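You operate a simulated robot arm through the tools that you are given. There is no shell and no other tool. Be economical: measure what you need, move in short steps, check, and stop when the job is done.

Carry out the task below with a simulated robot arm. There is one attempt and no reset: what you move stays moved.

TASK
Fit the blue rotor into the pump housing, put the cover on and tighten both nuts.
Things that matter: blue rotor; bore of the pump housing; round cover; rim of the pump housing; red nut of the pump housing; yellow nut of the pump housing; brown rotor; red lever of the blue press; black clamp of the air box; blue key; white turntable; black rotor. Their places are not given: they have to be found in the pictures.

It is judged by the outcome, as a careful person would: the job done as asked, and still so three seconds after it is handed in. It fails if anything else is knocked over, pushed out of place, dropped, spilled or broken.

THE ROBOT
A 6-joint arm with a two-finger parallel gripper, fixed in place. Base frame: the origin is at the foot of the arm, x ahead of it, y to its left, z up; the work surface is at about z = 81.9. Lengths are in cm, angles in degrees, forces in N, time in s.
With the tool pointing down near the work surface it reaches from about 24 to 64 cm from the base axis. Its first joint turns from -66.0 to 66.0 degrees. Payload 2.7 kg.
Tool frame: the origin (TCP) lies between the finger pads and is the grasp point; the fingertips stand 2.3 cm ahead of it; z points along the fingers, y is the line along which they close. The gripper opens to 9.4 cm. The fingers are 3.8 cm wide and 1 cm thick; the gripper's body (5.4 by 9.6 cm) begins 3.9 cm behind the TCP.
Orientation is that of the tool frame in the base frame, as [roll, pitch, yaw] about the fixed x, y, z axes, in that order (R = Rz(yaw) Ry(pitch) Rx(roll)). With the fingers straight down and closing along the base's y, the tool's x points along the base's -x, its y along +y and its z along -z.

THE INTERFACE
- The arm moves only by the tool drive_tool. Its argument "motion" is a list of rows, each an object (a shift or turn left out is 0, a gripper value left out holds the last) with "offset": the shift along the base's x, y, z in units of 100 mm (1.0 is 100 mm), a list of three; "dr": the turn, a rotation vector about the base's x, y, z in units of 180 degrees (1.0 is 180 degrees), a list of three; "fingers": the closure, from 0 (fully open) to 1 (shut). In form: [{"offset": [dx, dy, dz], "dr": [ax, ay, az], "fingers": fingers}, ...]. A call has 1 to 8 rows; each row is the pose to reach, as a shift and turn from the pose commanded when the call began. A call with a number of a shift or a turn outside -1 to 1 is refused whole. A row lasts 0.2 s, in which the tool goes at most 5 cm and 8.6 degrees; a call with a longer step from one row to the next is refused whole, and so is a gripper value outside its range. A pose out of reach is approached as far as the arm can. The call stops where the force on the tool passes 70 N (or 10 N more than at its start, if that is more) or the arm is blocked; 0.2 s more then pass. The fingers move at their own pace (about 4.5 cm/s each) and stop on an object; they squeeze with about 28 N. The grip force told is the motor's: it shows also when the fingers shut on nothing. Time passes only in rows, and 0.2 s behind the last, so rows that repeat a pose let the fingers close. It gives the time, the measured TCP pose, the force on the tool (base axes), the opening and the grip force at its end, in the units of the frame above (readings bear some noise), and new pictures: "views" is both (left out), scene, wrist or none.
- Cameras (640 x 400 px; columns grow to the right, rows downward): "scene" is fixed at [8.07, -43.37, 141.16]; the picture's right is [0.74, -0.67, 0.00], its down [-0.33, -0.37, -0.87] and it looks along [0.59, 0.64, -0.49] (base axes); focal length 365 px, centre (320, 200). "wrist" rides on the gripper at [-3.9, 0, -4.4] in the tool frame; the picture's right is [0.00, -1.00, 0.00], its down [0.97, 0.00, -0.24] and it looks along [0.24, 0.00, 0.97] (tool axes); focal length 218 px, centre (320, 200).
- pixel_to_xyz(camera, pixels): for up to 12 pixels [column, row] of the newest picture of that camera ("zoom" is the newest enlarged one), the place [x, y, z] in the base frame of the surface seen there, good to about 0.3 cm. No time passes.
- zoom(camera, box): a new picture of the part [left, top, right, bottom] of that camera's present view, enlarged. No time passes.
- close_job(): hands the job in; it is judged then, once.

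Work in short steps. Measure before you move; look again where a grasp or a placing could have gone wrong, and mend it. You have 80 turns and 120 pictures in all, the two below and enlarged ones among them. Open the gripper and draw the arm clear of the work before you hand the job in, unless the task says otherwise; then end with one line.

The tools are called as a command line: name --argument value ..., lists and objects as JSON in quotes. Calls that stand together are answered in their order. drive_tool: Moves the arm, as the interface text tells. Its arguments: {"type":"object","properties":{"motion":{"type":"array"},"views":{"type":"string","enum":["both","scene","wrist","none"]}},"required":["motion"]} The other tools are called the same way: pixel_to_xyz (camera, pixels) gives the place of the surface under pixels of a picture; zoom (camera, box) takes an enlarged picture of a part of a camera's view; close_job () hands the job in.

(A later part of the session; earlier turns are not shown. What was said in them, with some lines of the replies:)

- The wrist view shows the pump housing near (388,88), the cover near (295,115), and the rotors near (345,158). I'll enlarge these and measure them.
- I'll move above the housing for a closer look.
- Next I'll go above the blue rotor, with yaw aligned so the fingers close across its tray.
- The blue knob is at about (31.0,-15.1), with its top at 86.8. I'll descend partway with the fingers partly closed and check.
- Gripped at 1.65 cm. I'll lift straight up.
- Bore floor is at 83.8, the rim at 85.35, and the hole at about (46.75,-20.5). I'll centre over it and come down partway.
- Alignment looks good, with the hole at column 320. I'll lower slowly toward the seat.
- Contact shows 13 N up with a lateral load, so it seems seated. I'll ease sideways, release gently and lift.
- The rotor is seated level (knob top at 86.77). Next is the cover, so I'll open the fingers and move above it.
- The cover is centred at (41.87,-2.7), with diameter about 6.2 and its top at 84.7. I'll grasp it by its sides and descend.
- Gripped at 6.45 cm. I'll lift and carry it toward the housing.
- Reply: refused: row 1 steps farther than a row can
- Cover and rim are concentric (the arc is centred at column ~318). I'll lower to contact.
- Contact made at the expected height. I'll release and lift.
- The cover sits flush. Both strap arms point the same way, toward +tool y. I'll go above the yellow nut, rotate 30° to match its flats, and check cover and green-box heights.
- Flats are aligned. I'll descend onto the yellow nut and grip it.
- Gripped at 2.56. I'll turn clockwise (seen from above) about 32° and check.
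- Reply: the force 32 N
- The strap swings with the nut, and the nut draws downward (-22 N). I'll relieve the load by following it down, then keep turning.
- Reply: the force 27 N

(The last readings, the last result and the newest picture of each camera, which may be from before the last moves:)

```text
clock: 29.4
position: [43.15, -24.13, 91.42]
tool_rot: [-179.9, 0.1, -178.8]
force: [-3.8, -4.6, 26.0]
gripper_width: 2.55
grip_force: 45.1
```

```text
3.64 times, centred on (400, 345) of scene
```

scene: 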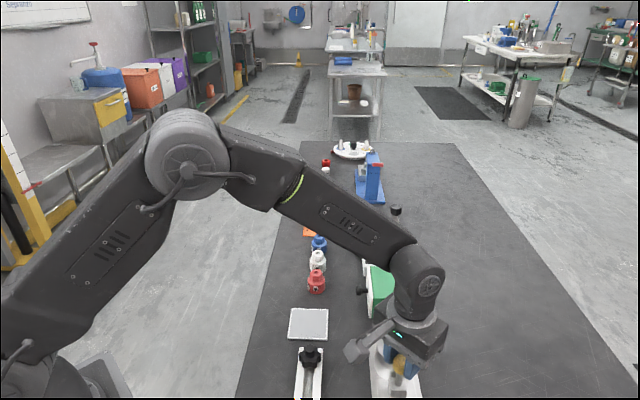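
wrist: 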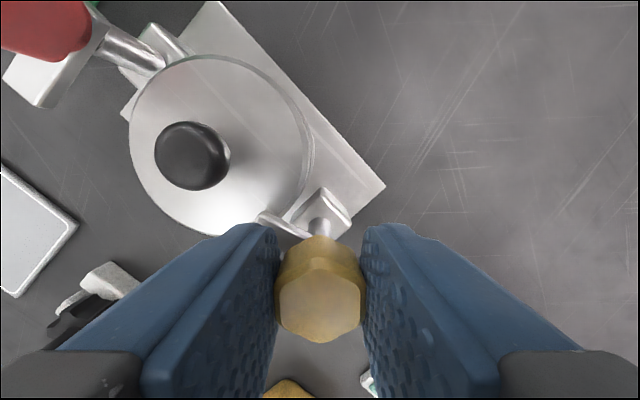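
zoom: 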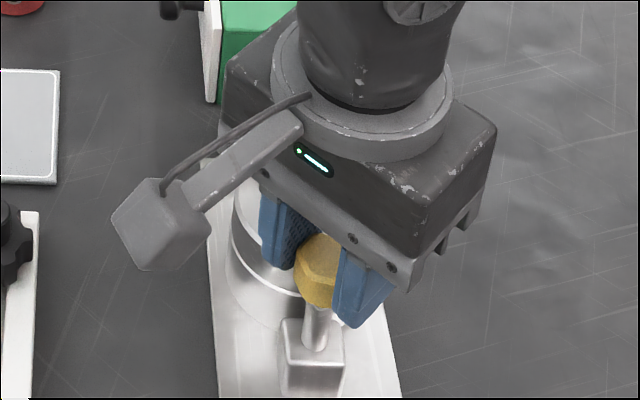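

Now there's a +26 N upward push, with the strap reaching the cover edge. I'll relieve it vertically and inspect the contact.

drive_tool --motion '[{"offset": [-0.003, -0.002, 0.02]}, {"offset": [-0.003, -0.002, 0.02]}]' --views "wrist"

zoom --camera "wrist" --box '[220, 160, 380, 260]'

```text
clock: 30.0
position: [43.15, -24.2, 91.39]
tool_rot: [-179.9, 0.1, -178.9]
force: [4.3, -12.7, 16.9]
gripper_width: 2.57
grip_force: 44.6
```

wrist: 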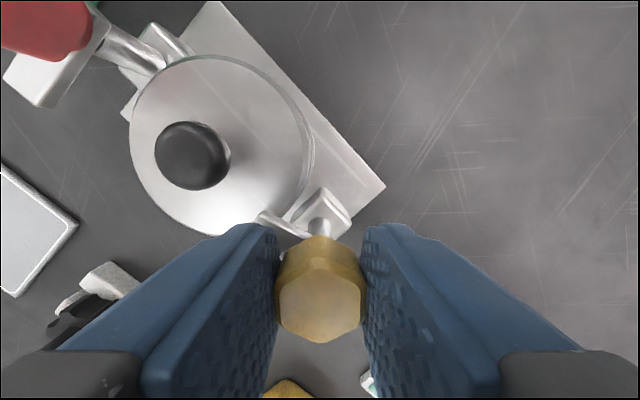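

```text
4.00 times, centred on (300, 210) of wrist
```

zoom: 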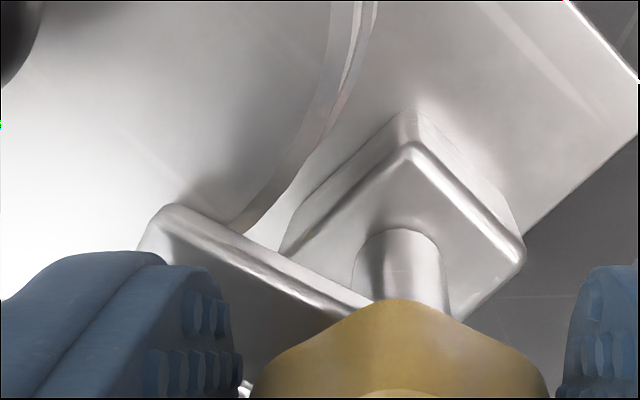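

The strap is now over the cover. I'll continue turning clockwise.

drive_tool --motion '[{"offset": [0, -0.005, 0.01], "dr": [0, 0, -0.04]}, {"offset": [0, -0.005, 0.01], "dr": [0, 0, -0.08]}, {"offset": [0, -0.005, 0.01], "dr": [0, 0, -0.12]}]' --views "wrist"

zoom --camera "wrist" --box '[220, 160, 380, 260]'

```text
clock: 30.8
position: [43.0, -24.2, 91.35]
tool_rot: [-180.0, 0.0, 159.6]
force: [2.4, -22.4, 1.6]
gripper_width: 2.57
grip_force: 44.8
```

wrist: 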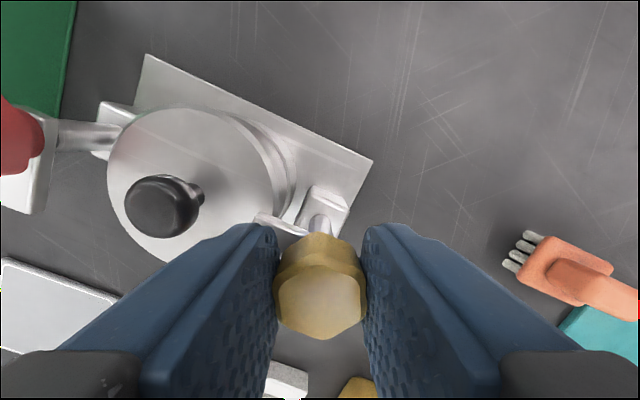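

```text
4.00 times, centred on (300, 210) of wrist
```

zoom: 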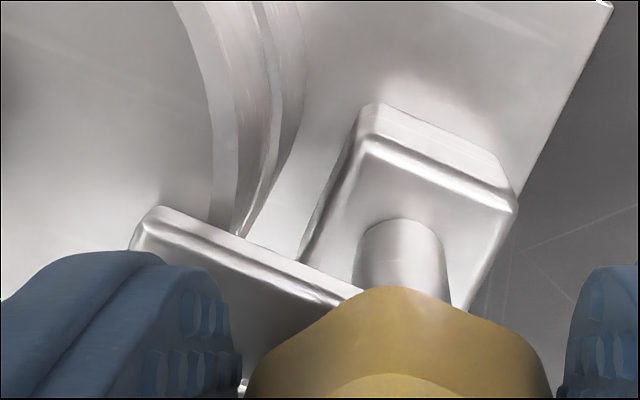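

About 94° turned with no lag yet. I'll keep going to find where it tightens.

drive_tool --motion '[{"offset": [0, -0.01, 0], "dr": [0, 0, -0.03]}, {"offset": [-0.003, -0.01, 0], "dr": [0, 0, -0.06]}, {"offset": [-0.005, -0.01, 0], "dr": [0, 0, -0.09]}]' --views "wrist"

```text
clock: 31.6
position: [42.93, -24.23, 91.33]
tool_rot: [-179.8, -0.1, 143.5]
force: [-4.1, -18.1, -2.7]
gripper_width: 2.54
grip_force: 45.7
```

wrist: 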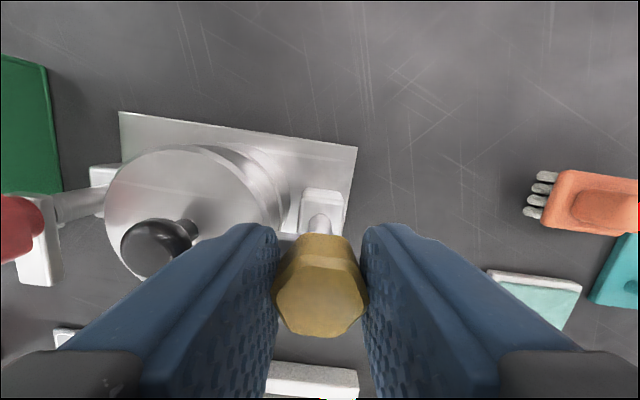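

zoom --camera "wrist" --box '[220, 170, 420, 350]'

zoom --camera "scene" --box '[350, 290, 450, 400]'

```text
2.22 times, centred on (320, 260) of wrist
```

zoom: 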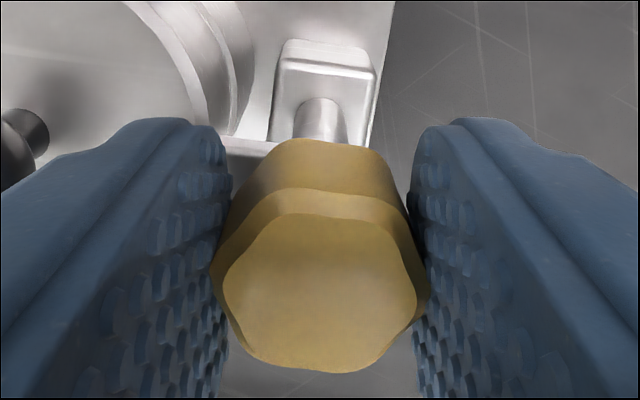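

```text
3.64 times, centred on (400, 345) of scene
```

zoom: 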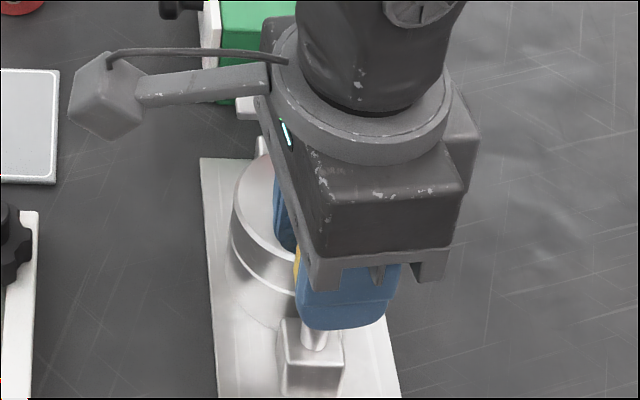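

The fingers slipped on the nut, so it has reached its stop. I'll release and inspect.

drive_tool --motion '[{"fingers": 0.5}, {"fingers": 0.5}, {"offset": [0, 0, 0.3], "fingers": 0.5}, {"offset": [0.1, 0.1, 0.6], "fingers": 0.5, "dr": [0, 0, 0.04]}, {"offset": [0.2, 0.2, 0.8], "fingers": 0.5, "dr": [0, 0, 0.08]}, {"offset": [0.3, 0.3, 0.8], "fingers": 0.3, "dr": [0, 0, 0.12]}, {"offset": [0.3, 0.3, 0.8], "fingers": 0.3, "dr": [0, 0, 0.16]}]' --views "both"

zoom --camera "scene" --box '[350, 290, 450, 400]'

zoom --camera "wrist" --box '[220, 100, 420, 300]'

```text
clock: 33.2
position: [45.93, -21.28, 99.43]
tool_rot: [180.0, 0.0, 172.5]
force: [-0.2, 0.4, 0.1]
gripper_width: 6.58
grip_force: 0.0
```

scene: 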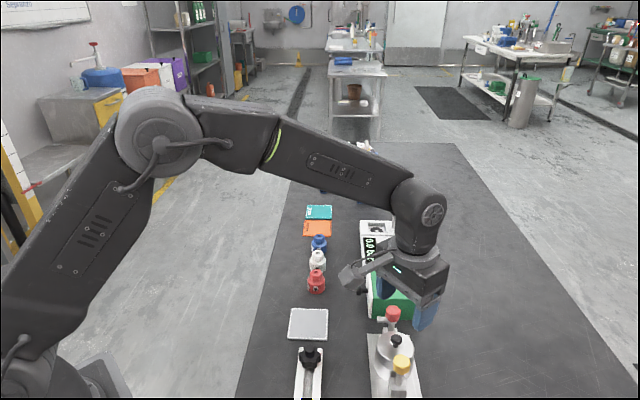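
wrist: 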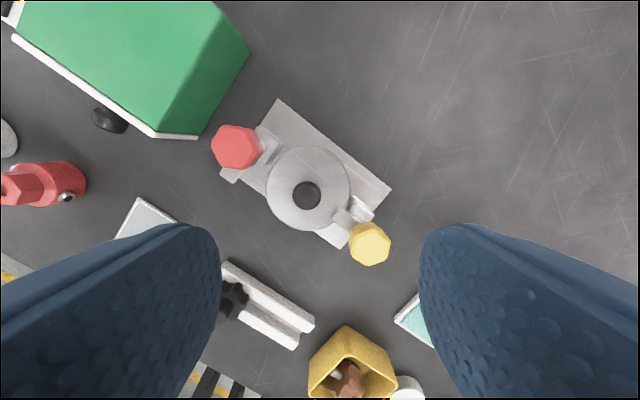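

```text
3.64 times, centred on (400, 345) of scene
```

zoom: 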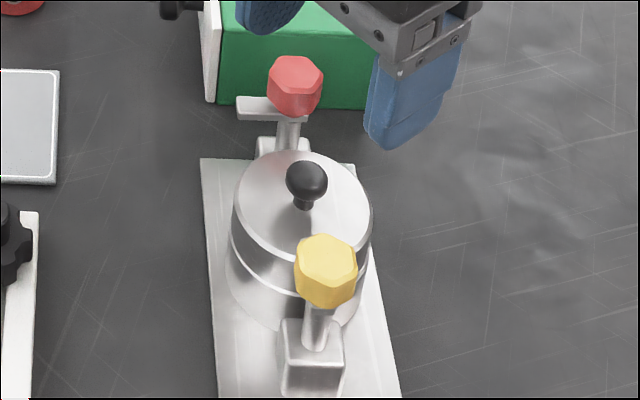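

```text
2.00 times, centred on (320, 200) of wrist
```

zoom: 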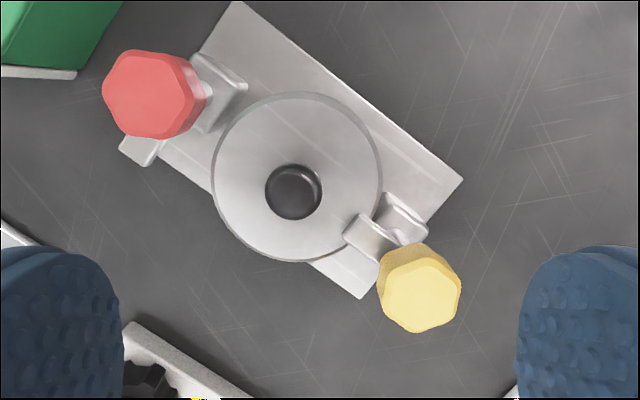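

The yellow strap now clamps the cover. Next is the red nut: I'll move above it and rotate to yaw ~133° to align with its flats.

drive_tool --motion '[{"offset": [0.1, 0.1, 0], "dr": [0, 0, -0.04]}, {"offset": [0.2, 0.2, 0], "dr": [0, 0, -0.08]}, {"offset": [0.3, 0.3, 0], "dr": [0, 0, -0.12]}, {"offset": [0.4, 0.4, 0], "dr": [0, 0, -0.16]}, {"offset": [0.457, 0.453, -0.1], "dr": [0, 0, -0.2]}, {"offset": [0.457, 0.453, -0.1], "dr": [0, 0, -0.218]}, {"offset": [0.457, 0.453, -0.1], "dr": [0, 0, -0.218]}]' --views "wrist"

zoom --camera "wrist" --box '[220, 120, 420, 300]'

```text
clock: 34.8
position: [50.55, -16.72, 98.53]
tool_rot: [180.0, 0.0, 133.0]
force: [0.2, -0.2, -0.1]
gripper_width: 6.59
grip_force: 0.2
```

wrist: 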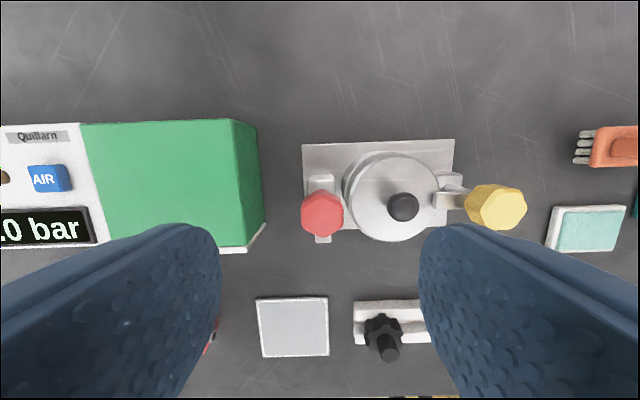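

```text
2.22 times, centred on (320, 210) of wrist
```

zoom: 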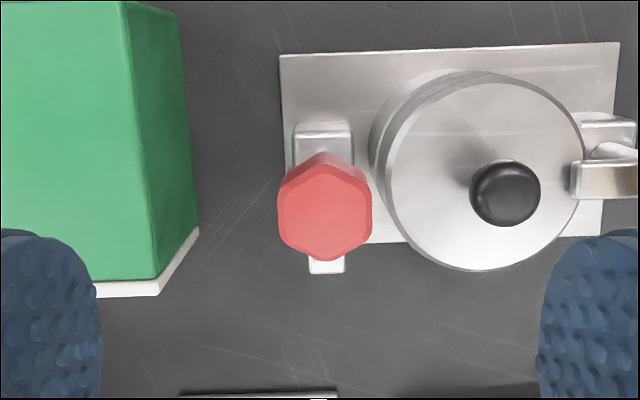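

drive_tool --motion '[{"offset": [-0.01, -0.009, -0.3], "fingers": 0.5}, {"offset": [-0.01, -0.009, -0.55], "fingers": 0.5}, {"offset": [-0.01, -0.009, -0.715], "fingers": 0.5}, {"offset": [-0.01, -0.009, -0.715], "fingers": 1}, {"offset": [-0.01, -0.009, -0.715], "fingers": 1}, {"offset": [-0.01, -0.009, -0.715], "fingers": 1}]' --views "wrist"

```text
clock: 36.2
position: [50.41, -16.83, 91.14]
tool_rot: [179.9, -0.1, 132.9]
force: [-5.1, -5.0, -2.4]
gripper_width: 2.56
grip_force: 45.1
```

wrist: 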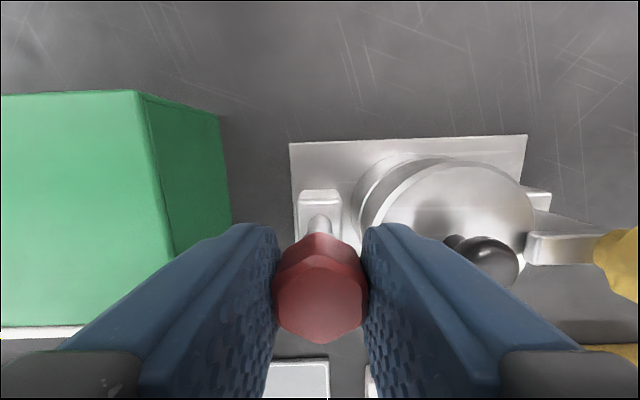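

Gripped. I'll test a small clockwise turn and watch for slip.

drive_tool --motion '[{"dr": [0, 0, -0.03]}, {"dr": [0, 0, -0.06]}, {"dr": [0, 0, -0.085]}]' --views "wrist"

zoom --camera "wrist" --box '[220, 170, 420, 350]'

```text
clock: 37.0
position: [50.46, -16.94, 91.19]
tool_rot: [-179.8, -0.1, 117.5]
force: [-6.4, -7.5, -6.8]
gripper_width: 2.57
grip_force: 44.9
```

wrist: 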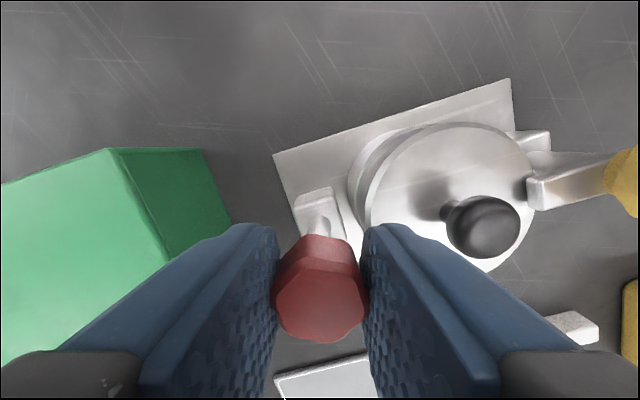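

```text
2.22 times, centred on (320, 260) of wrist
```

zoom: 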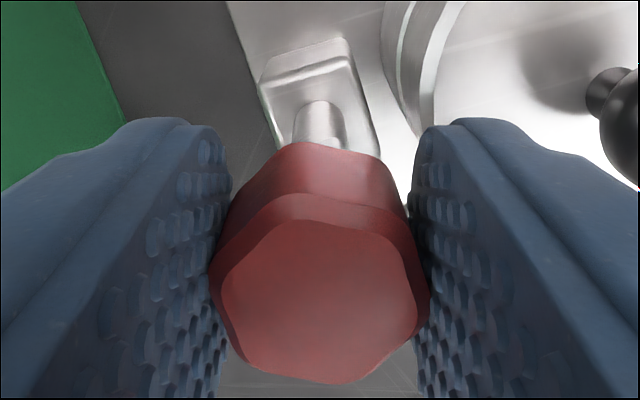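

The nut slipped in the fingers, so clockwise is its stop and it closes counter-clockwise. I'll turn it that way.

drive_tool --motion '[{"dr": [0, 0, 0.04]}, {"dr": [0, 0, 0.08]}, {"dr": [0, 0, 0.12]}, {"dr": [0, 0, 0.16]}, {"dr": [0, 0, 0.2]}, {"dr": [0, 0, 0.24]}]' --views "wrist"

zoom --camera "wrist" --box '[220, 170, 420, 350]'

```text
clock: 38.4
position: [50.6, -16.82, 91.28]
tool_rot: [179.9, -0.1, 161.0]
force: [-1.8, 3.9, -15.6]
gripper_width: 2.57
grip_force: 44.7
```

wrist: 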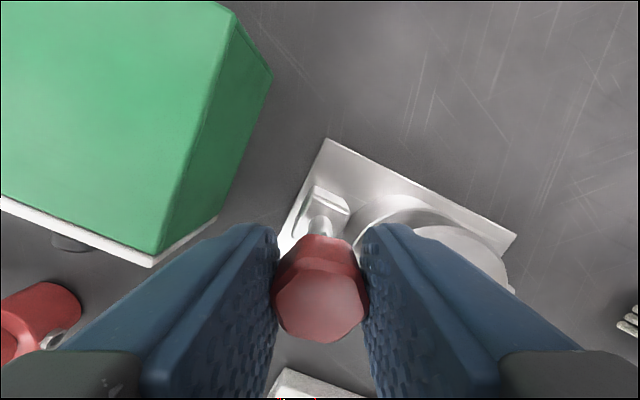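

```text
2.22 times, centred on (320, 260) of wrist
```

zoom: 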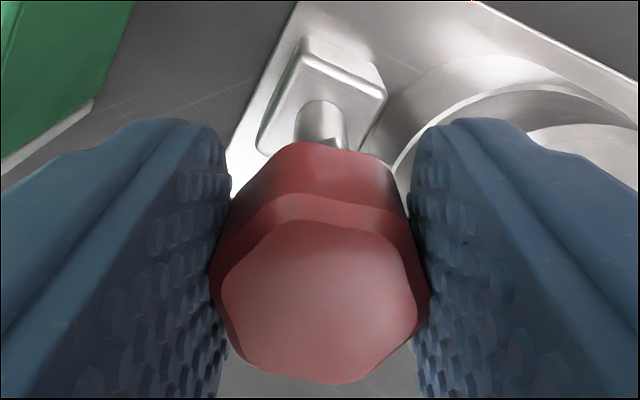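

It turns freely counter-clockwise, 43° so far. I'll continue.

drive_tool --motion '[{"offset": [0, 0, -0.01], "dr": [0, 0, 0.04]}, {"offset": [0, 0, -0.01], "dr": [0, 0, 0.08]}, {"offset": [0, 0, -0.01], "dr": [0, 0, 0.12]}, {"offset": [0, 0, -0.01], "dr": [0, 0, 0.16]}, {"offset": [0, 0, -0.01], "dr": [0, 0, 0.2]}]' --views "wrist"

zoom --camera "wrist" --box '[220, 170, 420, 350]'

```text
clock: 39.6
position: [50.52, -16.68, 91.21]
tool_rot: [179.9, -0.1, -162.9]
force: [-7.7, 18.6, 3.9]
gripper_width: 2.54
grip_force: 44.7
```

wrist: 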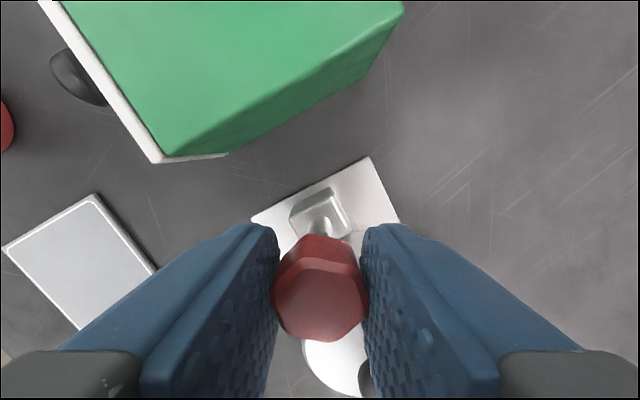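

```text
2.22 times, centred on (320, 260) of wrist
```

zoom: 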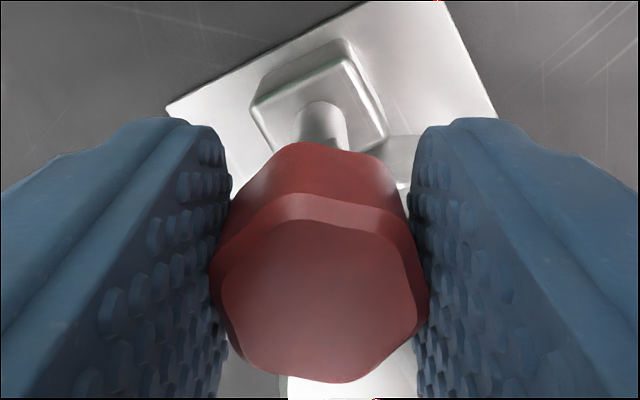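

About 80° turned. A bit more, up to the stop.

drive_tool --motion '[{"offset": [-0.004, 0.01, 0], "dr": [0, 0, 0.04]}, {"offset": [-0.004, 0.01, 0], "dr": [0, 0, 0.08]}, {"offset": [-0.004, 0.01, 0], "dr": [0, 0, 0.12]}, {"offset": [-0.004, 0.01, 0], "dr": [0, 0, 0.16]}]' --views "wrist"

zoom --camera "wrist" --box '[220, 170, 420, 350]'

```text
clock: 40.6
position: [50.71, -16.79, 91.1]
tool_rot: [-179.9, 0.1, -134.3]
force: [-8.0, 19.1, 6.2]
gripper_width: 2.58
grip_force: 44.9
```

wrist: 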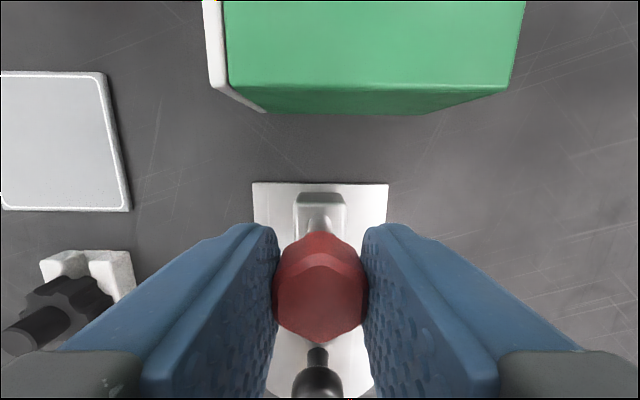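

```text
2.22 times, centred on (320, 260) of wrist
```

zoom: 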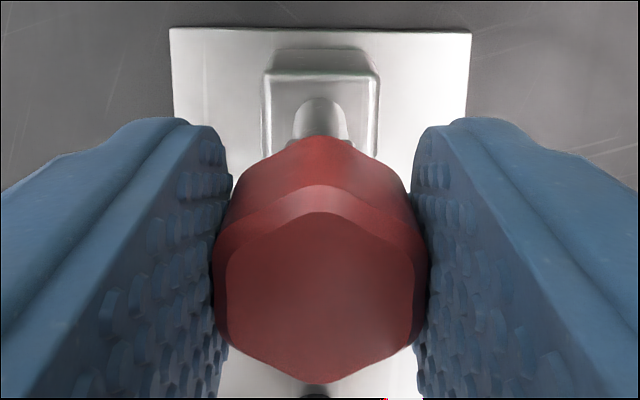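

The nut slipped back into flat alignment after about 93°, so it is at its stop. I'll release, lift and inspect.

drive_tool --motion '[{"fingers": 0.5}, {"fingers": 0.5}, {"offset": [0, 0, 0.3], "fingers": 0.5}, {"offset": [0, 0, 0.6], "fingers": 0.5}, {"offset": [-0.2, -0.2, 0.9], "fingers": 0.2}, {"offset": [-0.4, -0.4, 1.0], "fingers": 0}, {"offset": [-0.4, -0.4, 1.0], "fingers": 0}]' --views "both"

zoom --camera "wrist" --box '[240, 70, 400, 310]'

zoom --camera "scene" --box '[350, 290, 450, 400]'

pixel_to_xyz --camera "wrist" --pixels '[[295, 190], [350, 190], [300, 215], [345, 215]]'

```text
clock: 42.2
position: [46.54, -20.88, 101.25]
tool_rot: [-180.0, 0.0, -134.3]
force: [-0.3, -0.1, -0.2]
gripper_width: 9.39
grip_force: 0.1
```

scene: 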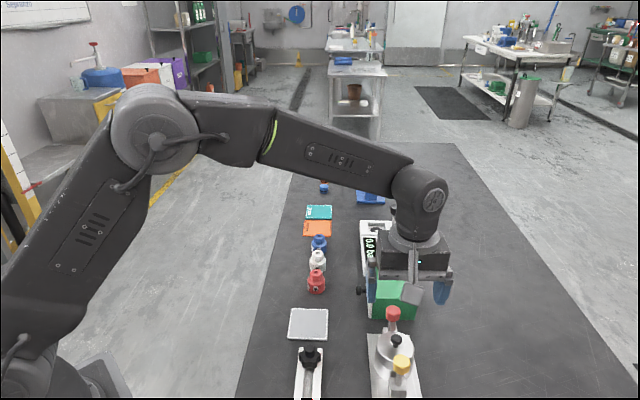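
wrist: 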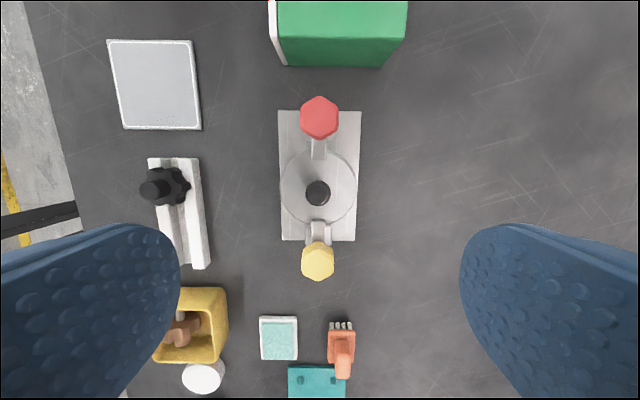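

```text
1.67 times, centred on (320, 190) of wrist
```

zoom: 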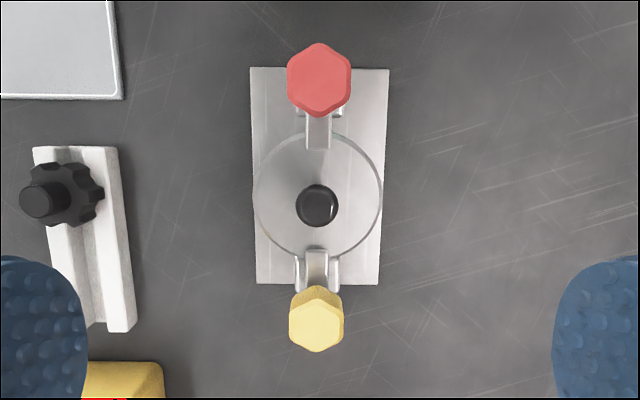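

```text
3.64 times, centred on (400, 345) of scene
```

zoom: 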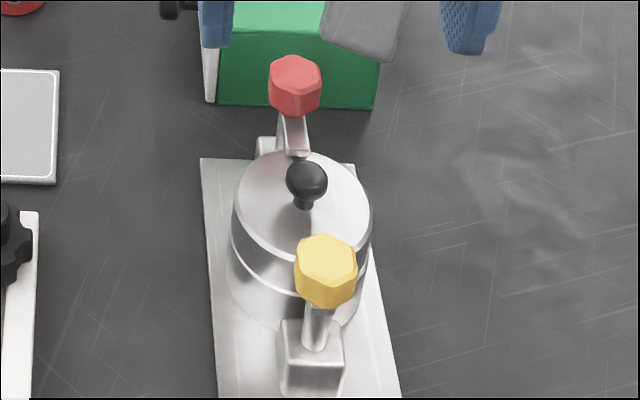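

```text
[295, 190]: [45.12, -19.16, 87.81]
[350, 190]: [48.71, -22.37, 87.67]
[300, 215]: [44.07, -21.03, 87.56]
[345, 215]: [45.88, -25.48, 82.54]
```

Both straps bear on the cover, pointing inward. I'll draw the arm up and clear, then hand in.

drive_tool --motion '[{"offset": [-0.2, 0.1, 0.3]}, {"offset": [-0.5, 0.25, 0.6]}, {"offset": [-0.8, 0.4, 0.9]}, {"offset": [-1.0, 0.6, 1.0]}, {"offset": [-1.0, 0.6, 1.0]}]' --views "both"

```text
clock: 43.4
position: [36.67, -14.76, 111.03]
tool_rot: [-180.0, 0.0, -134.4]
force: [-0.1, 0.4, 0.5]
gripper_width: 9.39
grip_force: 0.0
```

scene: 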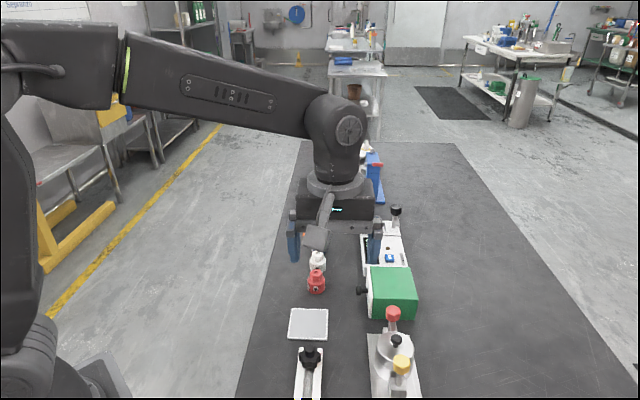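
wrist: 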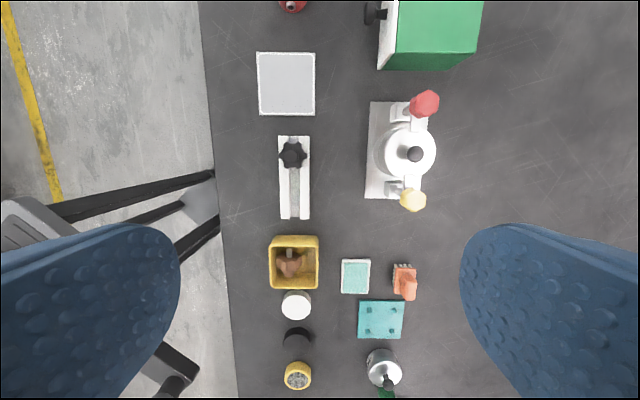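

close_job

```text
The job is handed in.
```

The blue rotor is seated in the housing bore, the cover is on the rim, and both nuts are turned to their stops with their straps over the cover. The yellow nut tightened clockwise and the red one counter-clockwise; nothing else appeared disturbed in the last pictures.
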